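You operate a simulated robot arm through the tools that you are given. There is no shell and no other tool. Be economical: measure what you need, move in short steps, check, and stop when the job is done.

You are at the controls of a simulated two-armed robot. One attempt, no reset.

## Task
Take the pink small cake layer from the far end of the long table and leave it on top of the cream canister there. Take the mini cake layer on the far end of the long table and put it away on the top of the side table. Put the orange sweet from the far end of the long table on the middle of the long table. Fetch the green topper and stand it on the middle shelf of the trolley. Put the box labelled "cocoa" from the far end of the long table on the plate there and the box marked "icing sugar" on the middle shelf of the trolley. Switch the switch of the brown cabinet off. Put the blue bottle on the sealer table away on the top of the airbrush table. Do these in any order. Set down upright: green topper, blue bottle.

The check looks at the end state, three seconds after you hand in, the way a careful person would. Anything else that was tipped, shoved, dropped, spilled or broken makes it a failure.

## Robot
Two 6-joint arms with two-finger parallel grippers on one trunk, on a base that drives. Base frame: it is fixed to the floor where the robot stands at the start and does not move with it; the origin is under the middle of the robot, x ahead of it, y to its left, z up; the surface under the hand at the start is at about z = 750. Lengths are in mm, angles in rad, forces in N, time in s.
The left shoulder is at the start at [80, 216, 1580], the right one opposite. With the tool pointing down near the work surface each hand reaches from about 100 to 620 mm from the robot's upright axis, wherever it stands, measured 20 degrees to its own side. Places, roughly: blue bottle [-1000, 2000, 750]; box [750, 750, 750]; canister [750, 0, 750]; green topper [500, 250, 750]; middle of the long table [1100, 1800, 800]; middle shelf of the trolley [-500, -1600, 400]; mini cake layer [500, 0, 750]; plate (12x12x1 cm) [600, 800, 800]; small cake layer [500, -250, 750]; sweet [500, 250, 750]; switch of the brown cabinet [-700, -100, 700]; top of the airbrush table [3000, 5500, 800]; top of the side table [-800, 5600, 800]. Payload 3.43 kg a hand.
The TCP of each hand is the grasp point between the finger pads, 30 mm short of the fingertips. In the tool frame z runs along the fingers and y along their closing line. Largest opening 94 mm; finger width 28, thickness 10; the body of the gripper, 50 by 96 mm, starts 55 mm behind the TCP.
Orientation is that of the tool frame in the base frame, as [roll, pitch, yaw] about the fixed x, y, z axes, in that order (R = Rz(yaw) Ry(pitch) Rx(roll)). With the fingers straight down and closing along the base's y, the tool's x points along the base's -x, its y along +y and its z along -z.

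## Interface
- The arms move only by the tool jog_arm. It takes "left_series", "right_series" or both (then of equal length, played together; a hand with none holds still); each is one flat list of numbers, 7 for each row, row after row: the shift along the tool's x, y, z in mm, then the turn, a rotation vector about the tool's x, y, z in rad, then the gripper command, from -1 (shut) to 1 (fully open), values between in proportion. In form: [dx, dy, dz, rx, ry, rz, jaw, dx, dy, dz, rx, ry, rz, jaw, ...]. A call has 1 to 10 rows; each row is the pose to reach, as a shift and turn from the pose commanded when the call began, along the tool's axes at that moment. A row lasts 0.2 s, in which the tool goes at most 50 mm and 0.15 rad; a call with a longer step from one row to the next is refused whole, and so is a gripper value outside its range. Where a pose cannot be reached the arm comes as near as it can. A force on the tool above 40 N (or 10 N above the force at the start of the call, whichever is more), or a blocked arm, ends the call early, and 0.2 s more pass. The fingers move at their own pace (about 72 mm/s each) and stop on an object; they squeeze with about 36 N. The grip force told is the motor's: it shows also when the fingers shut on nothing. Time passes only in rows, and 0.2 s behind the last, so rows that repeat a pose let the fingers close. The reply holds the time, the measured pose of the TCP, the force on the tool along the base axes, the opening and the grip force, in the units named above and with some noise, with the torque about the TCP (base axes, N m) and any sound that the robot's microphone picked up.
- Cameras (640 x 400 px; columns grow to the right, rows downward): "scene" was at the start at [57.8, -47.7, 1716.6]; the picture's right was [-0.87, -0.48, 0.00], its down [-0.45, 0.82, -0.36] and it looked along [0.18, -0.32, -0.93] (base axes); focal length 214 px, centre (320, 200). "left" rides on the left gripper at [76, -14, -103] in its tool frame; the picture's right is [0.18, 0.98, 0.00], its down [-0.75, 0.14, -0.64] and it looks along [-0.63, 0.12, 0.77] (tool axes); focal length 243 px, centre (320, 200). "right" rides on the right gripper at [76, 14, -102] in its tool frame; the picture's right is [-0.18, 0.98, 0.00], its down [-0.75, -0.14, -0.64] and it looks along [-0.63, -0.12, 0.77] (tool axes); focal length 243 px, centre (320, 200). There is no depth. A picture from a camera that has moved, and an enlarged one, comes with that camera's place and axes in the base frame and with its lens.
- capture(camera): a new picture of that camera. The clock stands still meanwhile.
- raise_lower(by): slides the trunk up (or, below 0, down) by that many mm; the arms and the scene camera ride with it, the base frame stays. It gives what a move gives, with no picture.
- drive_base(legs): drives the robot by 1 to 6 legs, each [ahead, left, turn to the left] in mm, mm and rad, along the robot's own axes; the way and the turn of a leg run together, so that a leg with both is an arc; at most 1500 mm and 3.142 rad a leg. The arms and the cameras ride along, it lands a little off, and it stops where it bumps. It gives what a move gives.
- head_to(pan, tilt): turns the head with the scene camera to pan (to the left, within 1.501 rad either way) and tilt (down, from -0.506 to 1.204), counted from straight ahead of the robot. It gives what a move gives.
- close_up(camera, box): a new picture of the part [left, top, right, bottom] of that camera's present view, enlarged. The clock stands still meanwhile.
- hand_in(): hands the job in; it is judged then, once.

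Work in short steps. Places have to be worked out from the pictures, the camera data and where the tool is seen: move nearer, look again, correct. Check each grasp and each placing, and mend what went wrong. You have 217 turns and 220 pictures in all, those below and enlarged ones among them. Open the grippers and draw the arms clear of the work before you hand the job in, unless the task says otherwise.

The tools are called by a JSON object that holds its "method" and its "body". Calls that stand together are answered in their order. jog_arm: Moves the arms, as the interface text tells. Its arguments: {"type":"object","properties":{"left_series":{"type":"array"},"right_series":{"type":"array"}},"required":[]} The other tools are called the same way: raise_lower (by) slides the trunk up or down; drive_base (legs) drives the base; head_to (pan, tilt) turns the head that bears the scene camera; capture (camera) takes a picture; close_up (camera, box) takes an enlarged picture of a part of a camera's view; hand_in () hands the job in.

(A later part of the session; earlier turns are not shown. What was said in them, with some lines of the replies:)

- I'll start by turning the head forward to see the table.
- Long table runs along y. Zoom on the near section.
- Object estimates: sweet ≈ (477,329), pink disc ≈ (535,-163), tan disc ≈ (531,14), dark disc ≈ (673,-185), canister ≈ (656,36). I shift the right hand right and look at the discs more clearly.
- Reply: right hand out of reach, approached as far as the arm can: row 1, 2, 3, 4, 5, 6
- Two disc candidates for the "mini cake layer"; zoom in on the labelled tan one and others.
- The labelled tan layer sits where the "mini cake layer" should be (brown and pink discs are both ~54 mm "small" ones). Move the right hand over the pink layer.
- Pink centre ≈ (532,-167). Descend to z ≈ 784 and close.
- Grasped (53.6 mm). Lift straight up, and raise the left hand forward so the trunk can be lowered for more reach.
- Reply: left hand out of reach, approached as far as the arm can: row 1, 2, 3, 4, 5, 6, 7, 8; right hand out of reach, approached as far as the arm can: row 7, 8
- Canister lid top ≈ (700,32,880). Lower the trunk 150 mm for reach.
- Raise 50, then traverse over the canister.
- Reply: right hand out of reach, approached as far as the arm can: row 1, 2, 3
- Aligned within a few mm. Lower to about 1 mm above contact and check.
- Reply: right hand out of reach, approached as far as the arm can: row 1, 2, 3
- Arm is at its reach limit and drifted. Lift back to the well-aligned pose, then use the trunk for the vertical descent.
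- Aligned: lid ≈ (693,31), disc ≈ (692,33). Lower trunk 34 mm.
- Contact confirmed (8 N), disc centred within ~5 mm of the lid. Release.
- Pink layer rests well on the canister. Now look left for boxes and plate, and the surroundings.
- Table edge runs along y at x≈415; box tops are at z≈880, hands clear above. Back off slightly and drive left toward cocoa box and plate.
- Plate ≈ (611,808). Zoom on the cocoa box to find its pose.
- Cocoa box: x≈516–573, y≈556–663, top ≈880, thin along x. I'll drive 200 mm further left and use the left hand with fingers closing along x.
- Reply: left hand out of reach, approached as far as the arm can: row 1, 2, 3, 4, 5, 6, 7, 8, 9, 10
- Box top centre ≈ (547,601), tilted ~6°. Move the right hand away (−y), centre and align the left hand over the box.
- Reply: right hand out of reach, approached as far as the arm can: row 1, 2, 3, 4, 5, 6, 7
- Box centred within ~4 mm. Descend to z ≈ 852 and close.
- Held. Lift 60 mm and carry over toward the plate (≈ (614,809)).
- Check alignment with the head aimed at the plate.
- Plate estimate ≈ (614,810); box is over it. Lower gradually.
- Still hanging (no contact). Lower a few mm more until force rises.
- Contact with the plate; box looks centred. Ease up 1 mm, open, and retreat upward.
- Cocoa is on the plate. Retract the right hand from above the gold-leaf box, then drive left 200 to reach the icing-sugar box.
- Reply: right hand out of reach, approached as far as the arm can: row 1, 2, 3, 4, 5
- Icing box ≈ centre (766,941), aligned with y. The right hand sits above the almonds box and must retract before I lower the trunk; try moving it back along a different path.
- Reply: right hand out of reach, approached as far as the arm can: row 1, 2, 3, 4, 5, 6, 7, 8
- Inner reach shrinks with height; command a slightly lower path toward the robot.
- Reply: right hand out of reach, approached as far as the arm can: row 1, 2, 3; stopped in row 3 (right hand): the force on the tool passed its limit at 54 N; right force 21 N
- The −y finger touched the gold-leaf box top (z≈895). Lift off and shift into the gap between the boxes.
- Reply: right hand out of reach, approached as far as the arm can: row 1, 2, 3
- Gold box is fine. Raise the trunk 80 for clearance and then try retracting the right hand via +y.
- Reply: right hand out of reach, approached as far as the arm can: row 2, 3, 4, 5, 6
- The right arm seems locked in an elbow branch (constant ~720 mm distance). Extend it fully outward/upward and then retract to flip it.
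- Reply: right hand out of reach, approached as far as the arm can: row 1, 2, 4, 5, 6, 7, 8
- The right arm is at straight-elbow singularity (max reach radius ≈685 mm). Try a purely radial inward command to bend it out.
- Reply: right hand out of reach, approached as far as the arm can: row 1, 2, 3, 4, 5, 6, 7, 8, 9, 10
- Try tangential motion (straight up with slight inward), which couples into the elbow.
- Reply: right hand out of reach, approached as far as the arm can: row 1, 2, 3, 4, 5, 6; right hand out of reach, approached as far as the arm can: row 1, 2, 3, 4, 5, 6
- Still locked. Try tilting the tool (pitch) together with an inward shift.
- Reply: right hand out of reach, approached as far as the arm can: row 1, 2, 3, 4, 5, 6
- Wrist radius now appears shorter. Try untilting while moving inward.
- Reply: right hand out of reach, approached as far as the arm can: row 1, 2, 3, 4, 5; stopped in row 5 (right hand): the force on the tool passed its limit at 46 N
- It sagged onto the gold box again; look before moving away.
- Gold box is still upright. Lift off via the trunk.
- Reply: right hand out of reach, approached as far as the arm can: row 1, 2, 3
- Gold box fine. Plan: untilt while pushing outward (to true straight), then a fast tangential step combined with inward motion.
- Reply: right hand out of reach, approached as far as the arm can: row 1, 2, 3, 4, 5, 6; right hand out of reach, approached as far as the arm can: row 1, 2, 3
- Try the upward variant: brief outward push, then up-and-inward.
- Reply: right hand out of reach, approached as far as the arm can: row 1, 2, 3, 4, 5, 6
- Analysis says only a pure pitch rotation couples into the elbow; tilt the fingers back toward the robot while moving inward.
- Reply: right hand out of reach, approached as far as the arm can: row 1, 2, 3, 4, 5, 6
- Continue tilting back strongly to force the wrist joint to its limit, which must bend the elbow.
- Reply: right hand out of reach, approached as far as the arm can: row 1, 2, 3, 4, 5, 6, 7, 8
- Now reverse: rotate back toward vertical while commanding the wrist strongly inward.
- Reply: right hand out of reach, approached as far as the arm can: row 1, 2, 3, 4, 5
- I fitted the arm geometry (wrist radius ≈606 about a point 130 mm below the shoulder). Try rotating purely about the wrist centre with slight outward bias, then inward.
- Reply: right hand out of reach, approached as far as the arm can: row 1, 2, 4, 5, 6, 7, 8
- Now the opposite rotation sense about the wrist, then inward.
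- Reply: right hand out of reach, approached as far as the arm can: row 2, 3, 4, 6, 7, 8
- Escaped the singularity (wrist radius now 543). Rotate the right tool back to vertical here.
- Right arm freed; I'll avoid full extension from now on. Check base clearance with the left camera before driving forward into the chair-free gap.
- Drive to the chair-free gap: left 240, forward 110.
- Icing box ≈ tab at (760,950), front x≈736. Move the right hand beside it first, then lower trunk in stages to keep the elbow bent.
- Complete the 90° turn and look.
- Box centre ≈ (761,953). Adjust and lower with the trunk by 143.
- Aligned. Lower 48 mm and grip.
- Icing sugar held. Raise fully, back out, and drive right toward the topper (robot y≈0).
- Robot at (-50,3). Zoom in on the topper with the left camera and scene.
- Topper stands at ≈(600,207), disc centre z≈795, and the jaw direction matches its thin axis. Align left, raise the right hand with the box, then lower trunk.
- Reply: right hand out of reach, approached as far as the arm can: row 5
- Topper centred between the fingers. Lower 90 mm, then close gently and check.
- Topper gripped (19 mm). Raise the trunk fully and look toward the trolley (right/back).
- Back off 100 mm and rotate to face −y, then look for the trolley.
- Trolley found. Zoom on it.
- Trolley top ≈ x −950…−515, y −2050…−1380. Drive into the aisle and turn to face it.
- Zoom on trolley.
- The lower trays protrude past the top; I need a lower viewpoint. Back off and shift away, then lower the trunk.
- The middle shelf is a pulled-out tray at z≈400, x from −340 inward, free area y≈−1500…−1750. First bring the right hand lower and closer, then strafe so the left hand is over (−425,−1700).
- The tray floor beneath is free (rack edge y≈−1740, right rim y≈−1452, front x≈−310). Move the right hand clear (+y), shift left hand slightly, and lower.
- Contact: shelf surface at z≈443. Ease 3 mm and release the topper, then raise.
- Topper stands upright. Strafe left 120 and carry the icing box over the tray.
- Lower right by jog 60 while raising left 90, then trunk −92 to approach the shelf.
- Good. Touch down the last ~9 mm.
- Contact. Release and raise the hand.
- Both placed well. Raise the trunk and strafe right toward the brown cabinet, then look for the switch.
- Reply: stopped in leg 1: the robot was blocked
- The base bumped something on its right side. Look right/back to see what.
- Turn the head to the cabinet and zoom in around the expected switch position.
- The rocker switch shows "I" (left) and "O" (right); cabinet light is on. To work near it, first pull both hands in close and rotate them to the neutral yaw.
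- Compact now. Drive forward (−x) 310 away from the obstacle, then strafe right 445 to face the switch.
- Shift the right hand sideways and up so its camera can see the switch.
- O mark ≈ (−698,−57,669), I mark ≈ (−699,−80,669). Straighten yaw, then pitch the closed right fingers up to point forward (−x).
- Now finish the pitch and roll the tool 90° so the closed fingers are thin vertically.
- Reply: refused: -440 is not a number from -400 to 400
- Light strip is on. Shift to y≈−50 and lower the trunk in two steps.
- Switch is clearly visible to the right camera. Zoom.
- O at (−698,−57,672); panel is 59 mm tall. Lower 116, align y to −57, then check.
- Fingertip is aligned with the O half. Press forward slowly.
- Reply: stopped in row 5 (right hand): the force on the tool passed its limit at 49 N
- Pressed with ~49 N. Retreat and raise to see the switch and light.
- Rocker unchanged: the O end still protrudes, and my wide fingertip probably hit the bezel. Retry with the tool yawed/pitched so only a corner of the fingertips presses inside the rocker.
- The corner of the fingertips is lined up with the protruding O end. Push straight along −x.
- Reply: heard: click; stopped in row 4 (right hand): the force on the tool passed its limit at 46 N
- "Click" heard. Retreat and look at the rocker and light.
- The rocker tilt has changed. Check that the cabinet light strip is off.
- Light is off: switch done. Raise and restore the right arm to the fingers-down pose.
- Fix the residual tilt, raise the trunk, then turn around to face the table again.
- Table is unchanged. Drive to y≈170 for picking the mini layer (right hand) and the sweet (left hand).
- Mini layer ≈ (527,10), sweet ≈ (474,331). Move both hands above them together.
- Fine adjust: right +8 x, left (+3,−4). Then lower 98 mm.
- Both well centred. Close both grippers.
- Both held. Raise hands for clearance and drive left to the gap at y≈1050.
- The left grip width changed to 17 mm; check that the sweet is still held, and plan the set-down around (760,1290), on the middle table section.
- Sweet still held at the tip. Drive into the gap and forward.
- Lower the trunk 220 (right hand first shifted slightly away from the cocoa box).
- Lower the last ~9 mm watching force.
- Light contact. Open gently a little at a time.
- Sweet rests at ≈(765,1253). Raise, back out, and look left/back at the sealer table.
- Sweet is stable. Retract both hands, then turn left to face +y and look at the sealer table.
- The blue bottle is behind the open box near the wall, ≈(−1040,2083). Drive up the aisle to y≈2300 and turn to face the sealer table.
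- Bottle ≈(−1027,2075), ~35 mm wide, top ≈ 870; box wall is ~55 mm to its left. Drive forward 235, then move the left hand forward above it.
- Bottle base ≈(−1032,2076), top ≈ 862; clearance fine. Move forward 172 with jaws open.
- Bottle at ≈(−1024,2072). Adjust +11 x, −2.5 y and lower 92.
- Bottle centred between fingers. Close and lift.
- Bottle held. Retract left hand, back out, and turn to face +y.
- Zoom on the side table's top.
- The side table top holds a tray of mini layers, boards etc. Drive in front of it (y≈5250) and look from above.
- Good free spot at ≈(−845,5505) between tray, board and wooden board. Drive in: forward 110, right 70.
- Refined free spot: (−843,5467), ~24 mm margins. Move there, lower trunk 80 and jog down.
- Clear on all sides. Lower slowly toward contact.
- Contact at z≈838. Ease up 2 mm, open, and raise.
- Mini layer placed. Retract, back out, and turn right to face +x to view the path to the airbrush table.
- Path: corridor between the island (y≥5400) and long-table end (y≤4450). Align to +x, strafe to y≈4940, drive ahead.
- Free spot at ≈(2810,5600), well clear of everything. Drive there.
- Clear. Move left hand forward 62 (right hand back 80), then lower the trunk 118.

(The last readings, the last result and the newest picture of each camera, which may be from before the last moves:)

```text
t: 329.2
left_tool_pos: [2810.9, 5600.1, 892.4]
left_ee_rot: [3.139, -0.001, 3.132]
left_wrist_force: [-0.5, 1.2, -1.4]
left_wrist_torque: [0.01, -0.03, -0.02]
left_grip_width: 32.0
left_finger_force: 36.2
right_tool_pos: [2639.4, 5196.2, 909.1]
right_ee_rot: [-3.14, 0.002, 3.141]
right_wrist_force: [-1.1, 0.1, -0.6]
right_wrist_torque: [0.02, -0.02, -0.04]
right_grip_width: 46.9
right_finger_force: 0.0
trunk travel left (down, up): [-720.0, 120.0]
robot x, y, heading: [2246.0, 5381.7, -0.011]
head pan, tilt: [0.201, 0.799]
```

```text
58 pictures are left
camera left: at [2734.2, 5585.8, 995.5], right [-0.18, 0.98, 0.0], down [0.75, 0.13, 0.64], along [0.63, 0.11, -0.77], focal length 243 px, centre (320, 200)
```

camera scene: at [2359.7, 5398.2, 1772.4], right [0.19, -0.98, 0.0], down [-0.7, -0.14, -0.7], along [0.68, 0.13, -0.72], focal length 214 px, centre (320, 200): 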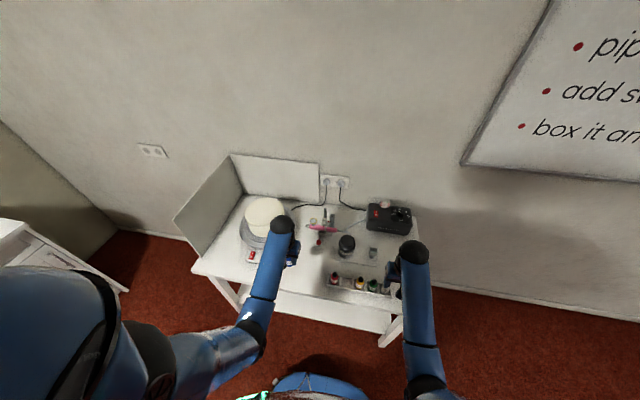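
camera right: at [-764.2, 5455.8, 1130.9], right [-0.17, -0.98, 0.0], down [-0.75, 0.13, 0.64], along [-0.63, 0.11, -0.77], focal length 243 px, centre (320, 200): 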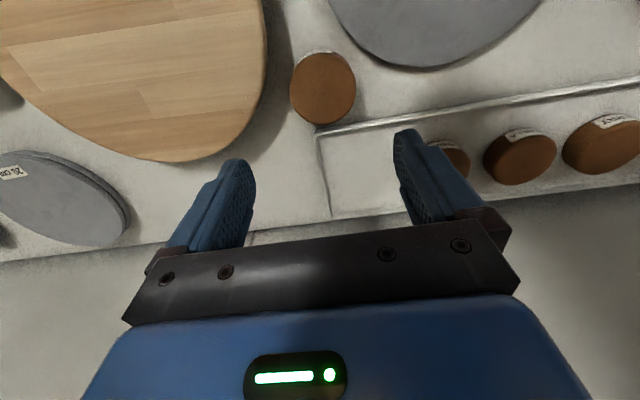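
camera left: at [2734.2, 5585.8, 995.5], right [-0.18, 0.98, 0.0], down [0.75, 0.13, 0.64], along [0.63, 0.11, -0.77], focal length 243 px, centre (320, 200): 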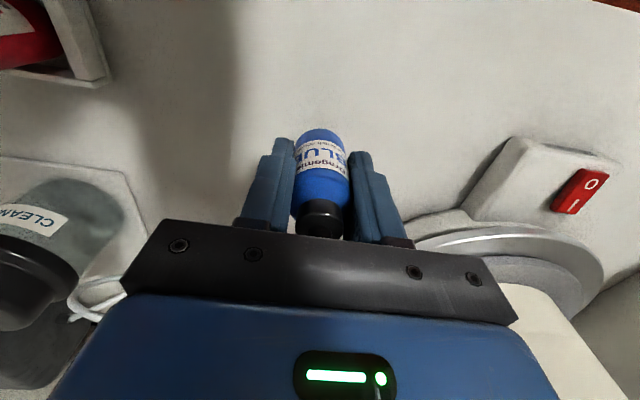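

Creep down toward contact.

{"method": "jog_arm", "body": {"left_series": [0, 0, 6, 0, 0, 0, -1, 0, 0, 11, 0, 0, 0, -1, 0, 0, 14, 0, 0, 0, -1, 0, 0, 14, 0, 0, 0, -1]}}

```text
t: 330.2
left_tool_pos: [2811.8, 5601.6, 879.5]
left_ee_rot: [3.138, 0.0, 3.133]
left_wrist_force: [-0.2, 0.2, -0.6]
left_wrist_torque: [0.02, -0.02, -0.02]
left_grip_width: 32.2
left_finger_force: 36.6
right_tool_pos: [2640.4, 5197.3, 909.3]
right_ee_rot: [-3.14, 0.002, 3.141]
right_wrist_force: [-0.6, 0.1, 0.6]
right_wrist_torque: [-0.03, -0.03, 0.04]
right_grip_width: 46.9
right_finger_force: 0.1
trunk travel left (down, up): [-720.0, 120.0]
robot x, y, heading: [2254.2, 5382.3, -0.012]
head pan, tilt: [0.201, 0.799]
```

{"method": "jog_arm", "body": {"left_series": [0, 0, 2, 0, 0, 0, -1, 0, 0, 4, 0, 0, 0, -1, 0, 0, 6, 0, 0, 0, -1, 0, 0, 6, 0, 0, 0, -1]}}

```text
t: 331.2
left_tool_pos: [2811.1, 5600.7, 873.3]
left_ee_rot: [3.139, 0.0, 3.131]
left_wrist_force: [0.7, -1.1, -0.7]
left_wrist_torque: [-0.04, 0.01, 0.0]
left_grip_width: 32.1
left_finger_force: 36.2
right_tool_pos: [2639.4, 5195.9, 908.8]
right_ee_rot: [-3.139, 0.001, 3.141]
right_wrist_force: [0.0, -0.2, -0.3]
right_wrist_torque: [0.01, 0.01, -0.01]
right_grip_width: 47.1
right_finger_force: 0.1
trunk travel left (down, up): [-720.0, 120.0]
robot x, y, heading: [2248.7, 5382.1, -0.012]
head pan, tilt: [0.201, 0.799]
```

No contact yet; continue.

{"method": "jog_arm", "body": {"left_series": [0, 0, 2, 0, 0, 0, -1, 0, 0, 4, 0, 0, 0, -1, 0, 0, 6, 0, 0, 0, -1, 0, 0, 8, 0, 0, 0, -1]}}

{"method": "close_up", "body": {"camera": "left", "box": [240, 80, 400, 220]}}

```text
t: 332.2
left_tool_pos: [2811.6, 5600.2, 864.1]
left_ee_rot: [3.14, 0.0, 3.133]
left_wrist_force: [-0.6, -0.2, 0.3]
left_wrist_torque: [0.01, -0.04, -0.02]
left_grip_width: 32.2
left_finger_force: 36.9
right_tool_pos: [2639.6, 5196.1, 909.4]
right_ee_rot: [-3.14, 0.001, 3.141]
right_wrist_force: [0.4, 0.1, 0.6]
right_wrist_torque: [0.01, -0.02, 0.02]
right_grip_width: 47.1
right_finger_force: 0.0
trunk travel left (down, up): [-720.0, 120.0]
robot x, y, heading: [2250.3, 5384.7, -0.017]
head pan, tilt: [0.201, 0.799]
```

```text
2.86 times, centred on (320, 150) of left
camera zoom: at [2733.9, 5585.6, 966.7], right [-0.18, 0.98, 0.0], down [0.75, 0.13, 0.64], along [0.63, 0.11, -0.77], focal length 693 px, centre (320, 343)
```

zoom: 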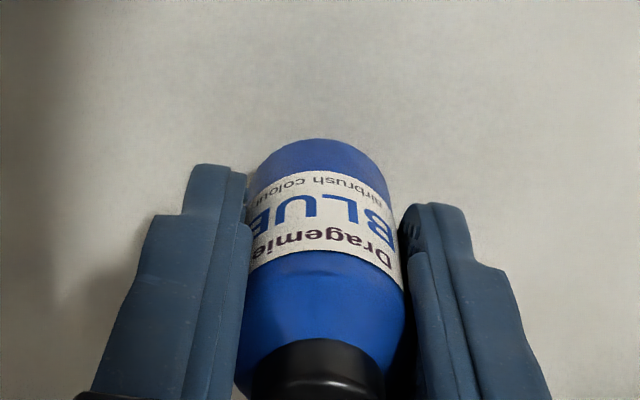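

Bottle bottom appears ~40 mm below TCP, so about 20+ mm remains. Continue in small increments.

{"method": "jog_arm", "body": {"left_series": [0, 0, 4, 0, 0, 0, -1, 0, 0, 8, 0, 0, 0, -1, 0, 0, 12, 0, 0, 0, -1, 0, 0, 12, 0, 0, 0, -1]}}

{"method": "jog_arm", "body": {"left_series": [0, 0, 2, 0, 0, 0, -1, 0, 0, 4, 0, 0, 0, -1, 0, 0, 6, 0, 0, 0, -1, 0, 0, 6, 0, 0, 0, -1]}}

```text
t: 333.2
left_tool_pos: [2810.6, 5600.3, 852.5]
left_ee_rot: [3.141, -0.001, 3.134]
left_wrist_force: [0.1, -0.5, 0.1]
left_wrist_torque: [0.04, 0.0, 0.02]
left_grip_width: 32.2
left_finger_force: 36.0
right_tool_pos: [2638.2, 5196.1, 909.4]
right_ee_rot: [3.142, 0.003, 3.141]
right_wrist_force: [-0.2, -0.5, -1.6]
right_wrist_torque: [0.02, -0.05, 0.0]
right_grip_width: 46.7
right_finger_force: 0.1
trunk travel left (down, up): [-720.0, 120.0]
robot x, y, heading: [2249.1, 5381.7, -0.008]
head pan, tilt: [0.201, 0.799]
```

```text
t: 334.2
left_tool_pos: [2810.9, 5600.7, 847.6]
left_ee_rot: [3.139, 0.001, 3.133]
left_wrist_force: [-0.5, -0.2, -1.0]
left_wrist_torque: [-0.02, 0.04, -0.04]
left_grip_width: 32.3
left_finger_force: 36.0
right_tool_pos: [2638.4, 5196.2, 908.7]
right_ee_rot: [-3.141, 0.001, -3.141]
right_wrist_force: [0.0, -0.8, -0.5]
right_wrist_torque: [0.02, 0.0, -0.01]
right_grip_width: 47.1
right_finger_force: 0.0
trunk travel left (down, up): [-720.0, 120.0]
robot x, y, heading: [2251.5, 5386.0, -0.013]
head pan, tilt: [0.201, 0.799]
```

{"method": "jog_arm", "body": {"left_series": [0, 0, 2, 0, 0, 0, -1, 0, 0, 4, 0, 0, 0, -1, 0, 0, 6, 0, 0, 0, -1, 0, 0, 6, 0, 0, 0, -1]}}

{"method": "close_up", "body": {"camera": "left", "box": [240, 80, 400, 220]}}

{"method": "close_up", "body": {"camera": "scene", "box": [220, 180, 400, 310]}}

```text
t: 335.2
left_tool_pos: [2812.1, 5600.5, 846.1]
left_ee_rot: [3.138, 0.006, 3.132]
left_wrist_force: [1.9, 1.0, 30.2]
left_wrist_torque: [0.0, 0.13, 0.02]
left_grip_width: 32.6
left_finger_force: 35.8
right_tool_pos: [2637.3, 5194.9, 909.9]
right_ee_rot: [-3.142, 0.006, -3.141]
right_wrist_force: [0.5, -0.5, 0.2]
right_wrist_torque: [-0.02, -0.05, -0.03]
right_grip_width: 46.8
right_finger_force: 0.1
trunk travel left (down, up): [-720.0, 120.0]
robot x, y, heading: [2247.3, 5383.7, -0.007]
head pan, tilt: [0.201, 0.799]
```

```text
2.86 times, centred on (320, 150) of left
camera zoom: at [2734.1, 5585.5, 946.8], right [-0.18, 0.98, 0.0], down [0.75, 0.13, 0.65], along [0.64, 0.11, -0.76], focal length 693 px, centre (320, 343)
```

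zoom: 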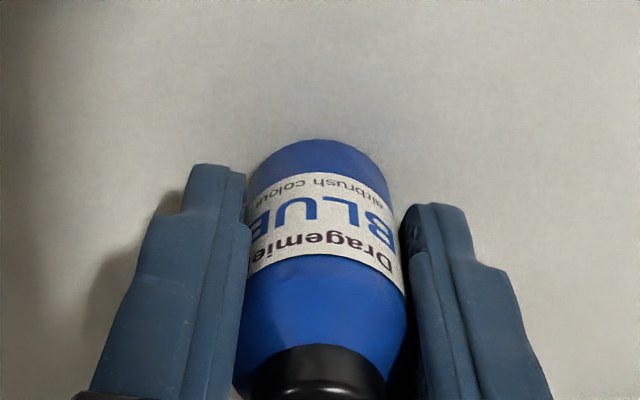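

```text
3.08 times, centred on (310, 245) of scene
camera zoom: at [2355.5, 5396.6, 1654.9], right [0.19, -0.98, 0.0], down [-0.7, -0.13, -0.7], along [0.69, 0.13, -0.72], focal length 660 px, centre (351, 62)
```

zoom: 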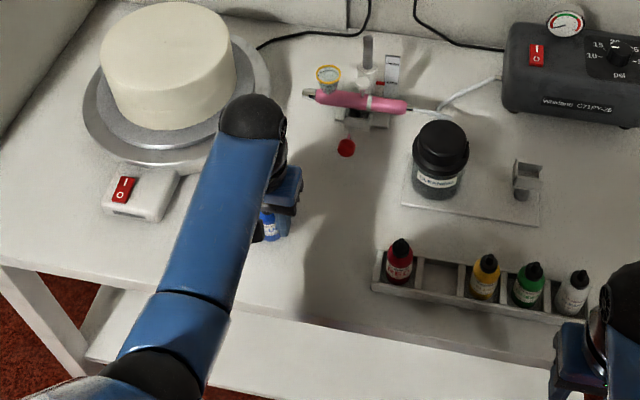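

Contact. Ease up 4 mm, release gently, rise.

{"method": "jog_arm", "body": {"left_series": [0, 0, -4, 0, 0, 0, -1, 0, 0, -4, 0, 0, 0, -1, 0, 0, -4, 0, 0, 0, -0.2, 0, 0, -4, 0, 0, 0, 0.1, 0, 0, -4, 0, 0, 0, 0.4, 0, 0, -4, 0, 0, 0, 0.6, 0, 0, -4, 0, 0, 0, 0.6]}}

{"method": "raise_lower", "body": {"by": 118}}

{"method": "capture", "body": {"camera": "left"}}

{"method": "close_up", "body": {"camera": "scene", "box": [220, 200, 400, 330]}}

```text
t: 336.8
left_tool_pos: [2812.0, 5600.7, 844.7]
left_ee_rot: [3.141, 0.001, 3.133]
left_wrist_force: [0.1, -0.3, 0.3]
left_wrist_torque: [0.02, -0.02, 0.0]
left_grip_width: 75.2
left_finger_force: 0.0
right_tool_pos: [2639.3, 5196.9, 909.2]
right_ee_rot: [3.141, 0.004, -3.14]
right_wrist_force: [0.3, -0.6, 0.0]
right_wrist_torque: [0.01, 0.01, 0.01]
right_grip_width: 46.8
right_finger_force: 0.1
trunk travel left (down, up): [-720.0, 120.0]
robot x, y, heading: [2251.9, 5382.1, -0.009]
head pan, tilt: [0.201, 0.799]
```

```text
t: 338.2
left_tool_pos: [2812.4, 5600.8, 962.7]
left_ee_rot: [3.14, -0.002, 3.134]
left_wrist_force: [-0.4, -0.3, -0.4]
left_wrist_torque: [0.02, -0.02, -0.03]
left_grip_width: 75.0
left_finger_force: 0.1
right_tool_pos: [2638.8, 5196.6, 1026.1]
right_ee_rot: [-3.139, 0.001, -3.141]
right_wrist_force: [-0.1, 0.8, 0.3]
right_wrist_torque: [-0.02, 0.0, -0.03]
right_grip_width: 47.0
right_finger_force: 0.1
trunk travel left (down, up): [-838.0, 2.0]
robot x, y, heading: [2250.4, 5382.7, -0.007]
head pan, tilt: [0.201, 0.799]
```

```text
54 pictures are left
camera left: at [2735.2, 5586.2, 1065.3], right [-0.18, 0.98, 0.0], down [0.75, 0.13, 0.64], along [0.63, 0.11, -0.77], focal length 243 px, centre (320, 200)
```

left: 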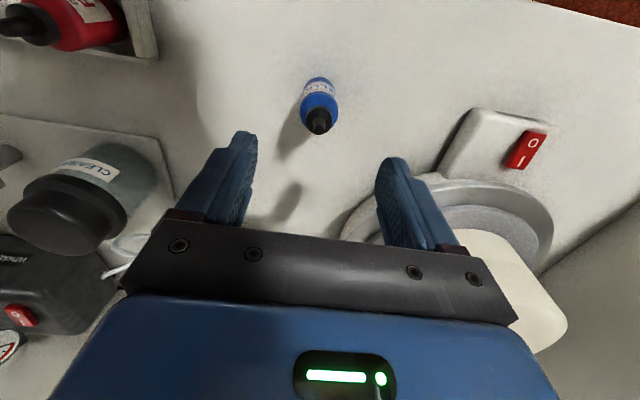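

```text
3.08 times, centred on (310, 265) of scene
camera zoom: at [2359.6, 5398.3, 1772.3], right [0.19, -0.98, 0.0], down [-0.7, -0.14, -0.7], along [0.68, 0.13, -0.72], focal length 660 px, centre (351, 0)
```

zoom: 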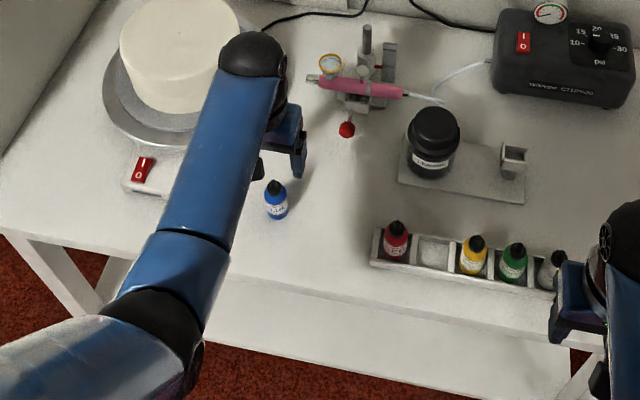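

All placed; bottle stands upright. Draw back from the table and open the grippers.

{"method": "drive_base", "body": {"legs": [[-300, 0, 0]]}}

{"method": "jog_arm", "body": {"left_series": [0, 0, 0, 0, 0, 0, 1, 0, 0, 0, 0, 0, 0, 1], "right_series": [0, 0, 0, 0, 0, 0, 1, 0, 0, 0, 0, 0, 0, 1]}}

{"method": "capture", "body": {"camera": "scene"}}

```text
t: 340.3
left_tool_pos: [2499.7, 5581.5, 971.0]
left_ee_rot: [3.137, 0.015, -3.098]
left_wrist_force: [-0.4, 2.1, 0.0]
left_wrist_torque: [-0.18, -0.08, -0.01]
left_grip_width: 75.2
left_finger_force: 0.0
right_tool_pos: [2345.7, 5166.7, 1031.9]
right_ee_rot: [-3.141, 0.016, -3.091]
right_wrist_force: [0.2, 2.1, -0.1]
right_wrist_torque: [-0.16, 0.03, 0.01]
right_grip_width: 47.0
right_finger_force: 0.0
trunk travel left (down, up): [-838.0, 2.0]
robot x, y, heading: [1962.8, 5331.8, 0.043]
head pan, tilt: [0.201, 0.799]
```

```text
t: 340.9
left_tool_pos: [2504.4, 5580.3, 966.7]
left_ee_rot: [3.138, 0.003, -3.1]
left_wrist_force: [0.3, -0.8, 0.6]
left_wrist_torque: [0.03, -0.01, 0.02]
left_grip_width: 94.0
left_finger_force: 0.0
right_tool_pos: [2352.7, 5166.1, 1028.5]
right_ee_rot: [3.141, 0.01, -3.091]
right_wrist_force: [-0.9, -0.6, 0.1]
right_wrist_torque: [0.03, 0.02, -0.04]
right_grip_width: 94.3
right_finger_force: 0.1
trunk travel left (down, up): [-838.0, 2.0]
robot x, y, heading: [1963.2, 5335.9, 0.045]
head pan, tilt: [0.201, 0.799]
```

```text
52 pictures are left
camera scene: at [2070.0, 5352.9, 1772.4], right [0.24, -0.97, 0.0], down [-0.7, -0.17, -0.7], along [0.68, 0.17, -0.72], focal length 214 px, centre (320, 200)
```

scene: 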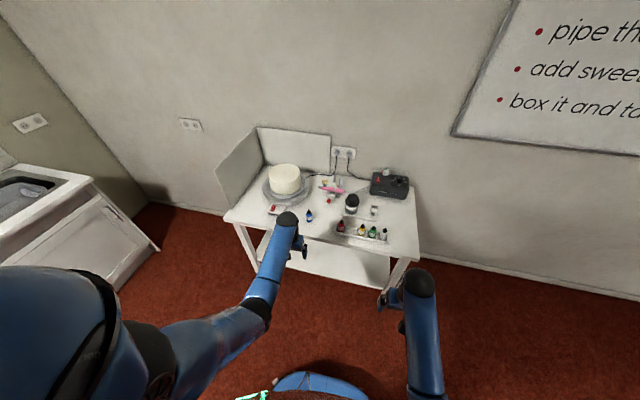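

Heading shifted slightly during that reverse; check the island behind wasn't touched.

{"method": "drive_base", "body": {"legs": [[150, -200, 0], [0, 0, 1.5]]}}

{"method": "head_to", "body": {"pan": 1.0, "tilt": 0.6}}

{"method": "capture", "body": {"camera": "scene"}}

```text
t: 346.4
left_tool_pos: [1909.2, 5703.3, 965.9]
left_ee_rot: [3.14, 0.005, -1.593]
left_wrist_force: [-0.3, 0.4, -0.2]
left_wrist_torque: [-0.01, 0.01, 0.0]
left_grip_width: 94.1
left_finger_force: 0.0
right_tool_pos: [2312.3, 5524.7, 1029.1]
right_ee_rot: [-3.139, 0.006, -1.585]
right_wrist_force: [-0.7, 0.1, 0.3]
right_wrist_torque: [0.06, -0.04, 0.0]
right_grip_width: 93.9
right_finger_force: 0.0
trunk travel left (down, up): [-838.0, 2.0]
robot x, y, heading: [2120.6, 5144.7, 1.544]
head pan, tilt: [0.201, 0.799]
```

```text
t: 347.5
left_tool_pos: [1908.5, 5703.3, 966.1]
left_ee_rot: [3.14, 0.005, -1.593]
left_wrist_force: [0.5, 0.8, -0.3]
left_wrist_torque: [0.0, -0.04, 0.0]
left_grip_width: 94.2
left_finger_force: 0.1
right_tool_pos: [2313.5, 5524.5, 1029.2]
right_ee_rot: [-3.14, 0.006, -1.586]
right_wrist_force: [0.4, 0.2, -0.9]
right_wrist_torque: [-0.01, -0.02, 0.0]
right_grip_width: 94.0
right_finger_force: 0.2
trunk travel left (down, up): [-838.0, 2.0]
robot x, y, heading: [2120.0, 5146.2, 1.55]
head pan, tilt: [1.0, 0.6]
```

```text
51 pictures are left
camera scene: at [2048.7, 5225.7, 1789.2], right [0.56, 0.83, 0.0], down [0.47, -0.32, -0.82], along [-0.68, 0.46, -0.57], focal length 214 px, centre (320, 200)
```

scene: 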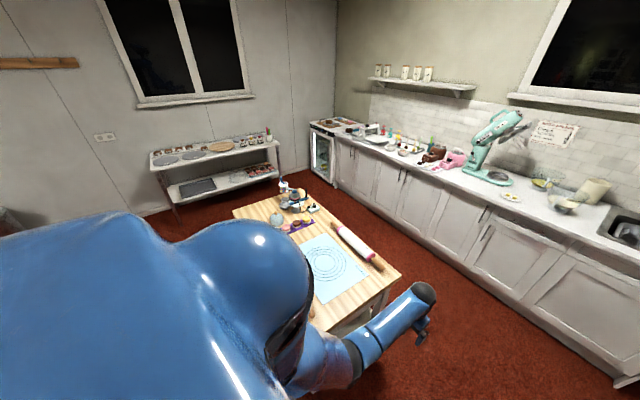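

{"method": "close_up", "body": {"camera": "scene", "box": [210, 160, 430, 330]}}

```text
2.35 times, centred on (320, 245) of scene
camera zoom: at [2048.7, 5225.7, 1789.2], right [0.56, 0.83, 0.0], down [0.47, -0.32, -0.82], along [-0.68, 0.46, -0.57], focal length 505 px, centre (320, 94)
```

zoom: 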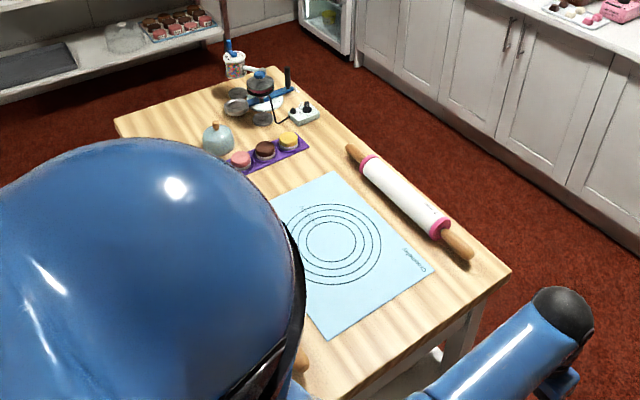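

The island is still parallel to the counter and its items are undisturbed. Everything is placed, grippers are open and clear; handing in.

{"method": "hand_in", "body": {}}

```text
The job is handed in.
```

I did all eight tasks and handed in:

- **Pink layer:** on top of the cream canister.
- **Mini layer:** on the side table. I took this to be the tan almond layer.
- **Sweet:** on the middle section of the long table, towards its far-end side.
- **Topper:** standing upright on the trolley's middle shelf.
- **Icing sugar box:** on the same trolley shelf.
- **Cocoa box:** on the plate.
- **Cabinet switch:** off, and the cabinet light went out.
- **Blue bottle:** standing upright on the airbrush table.

Along the way the right hand touched the top of the gold-leaf box twice. The base also bumped something near the end of the long table once. The box was still upright afterwards, and the table and the chairs I could see had not moved.
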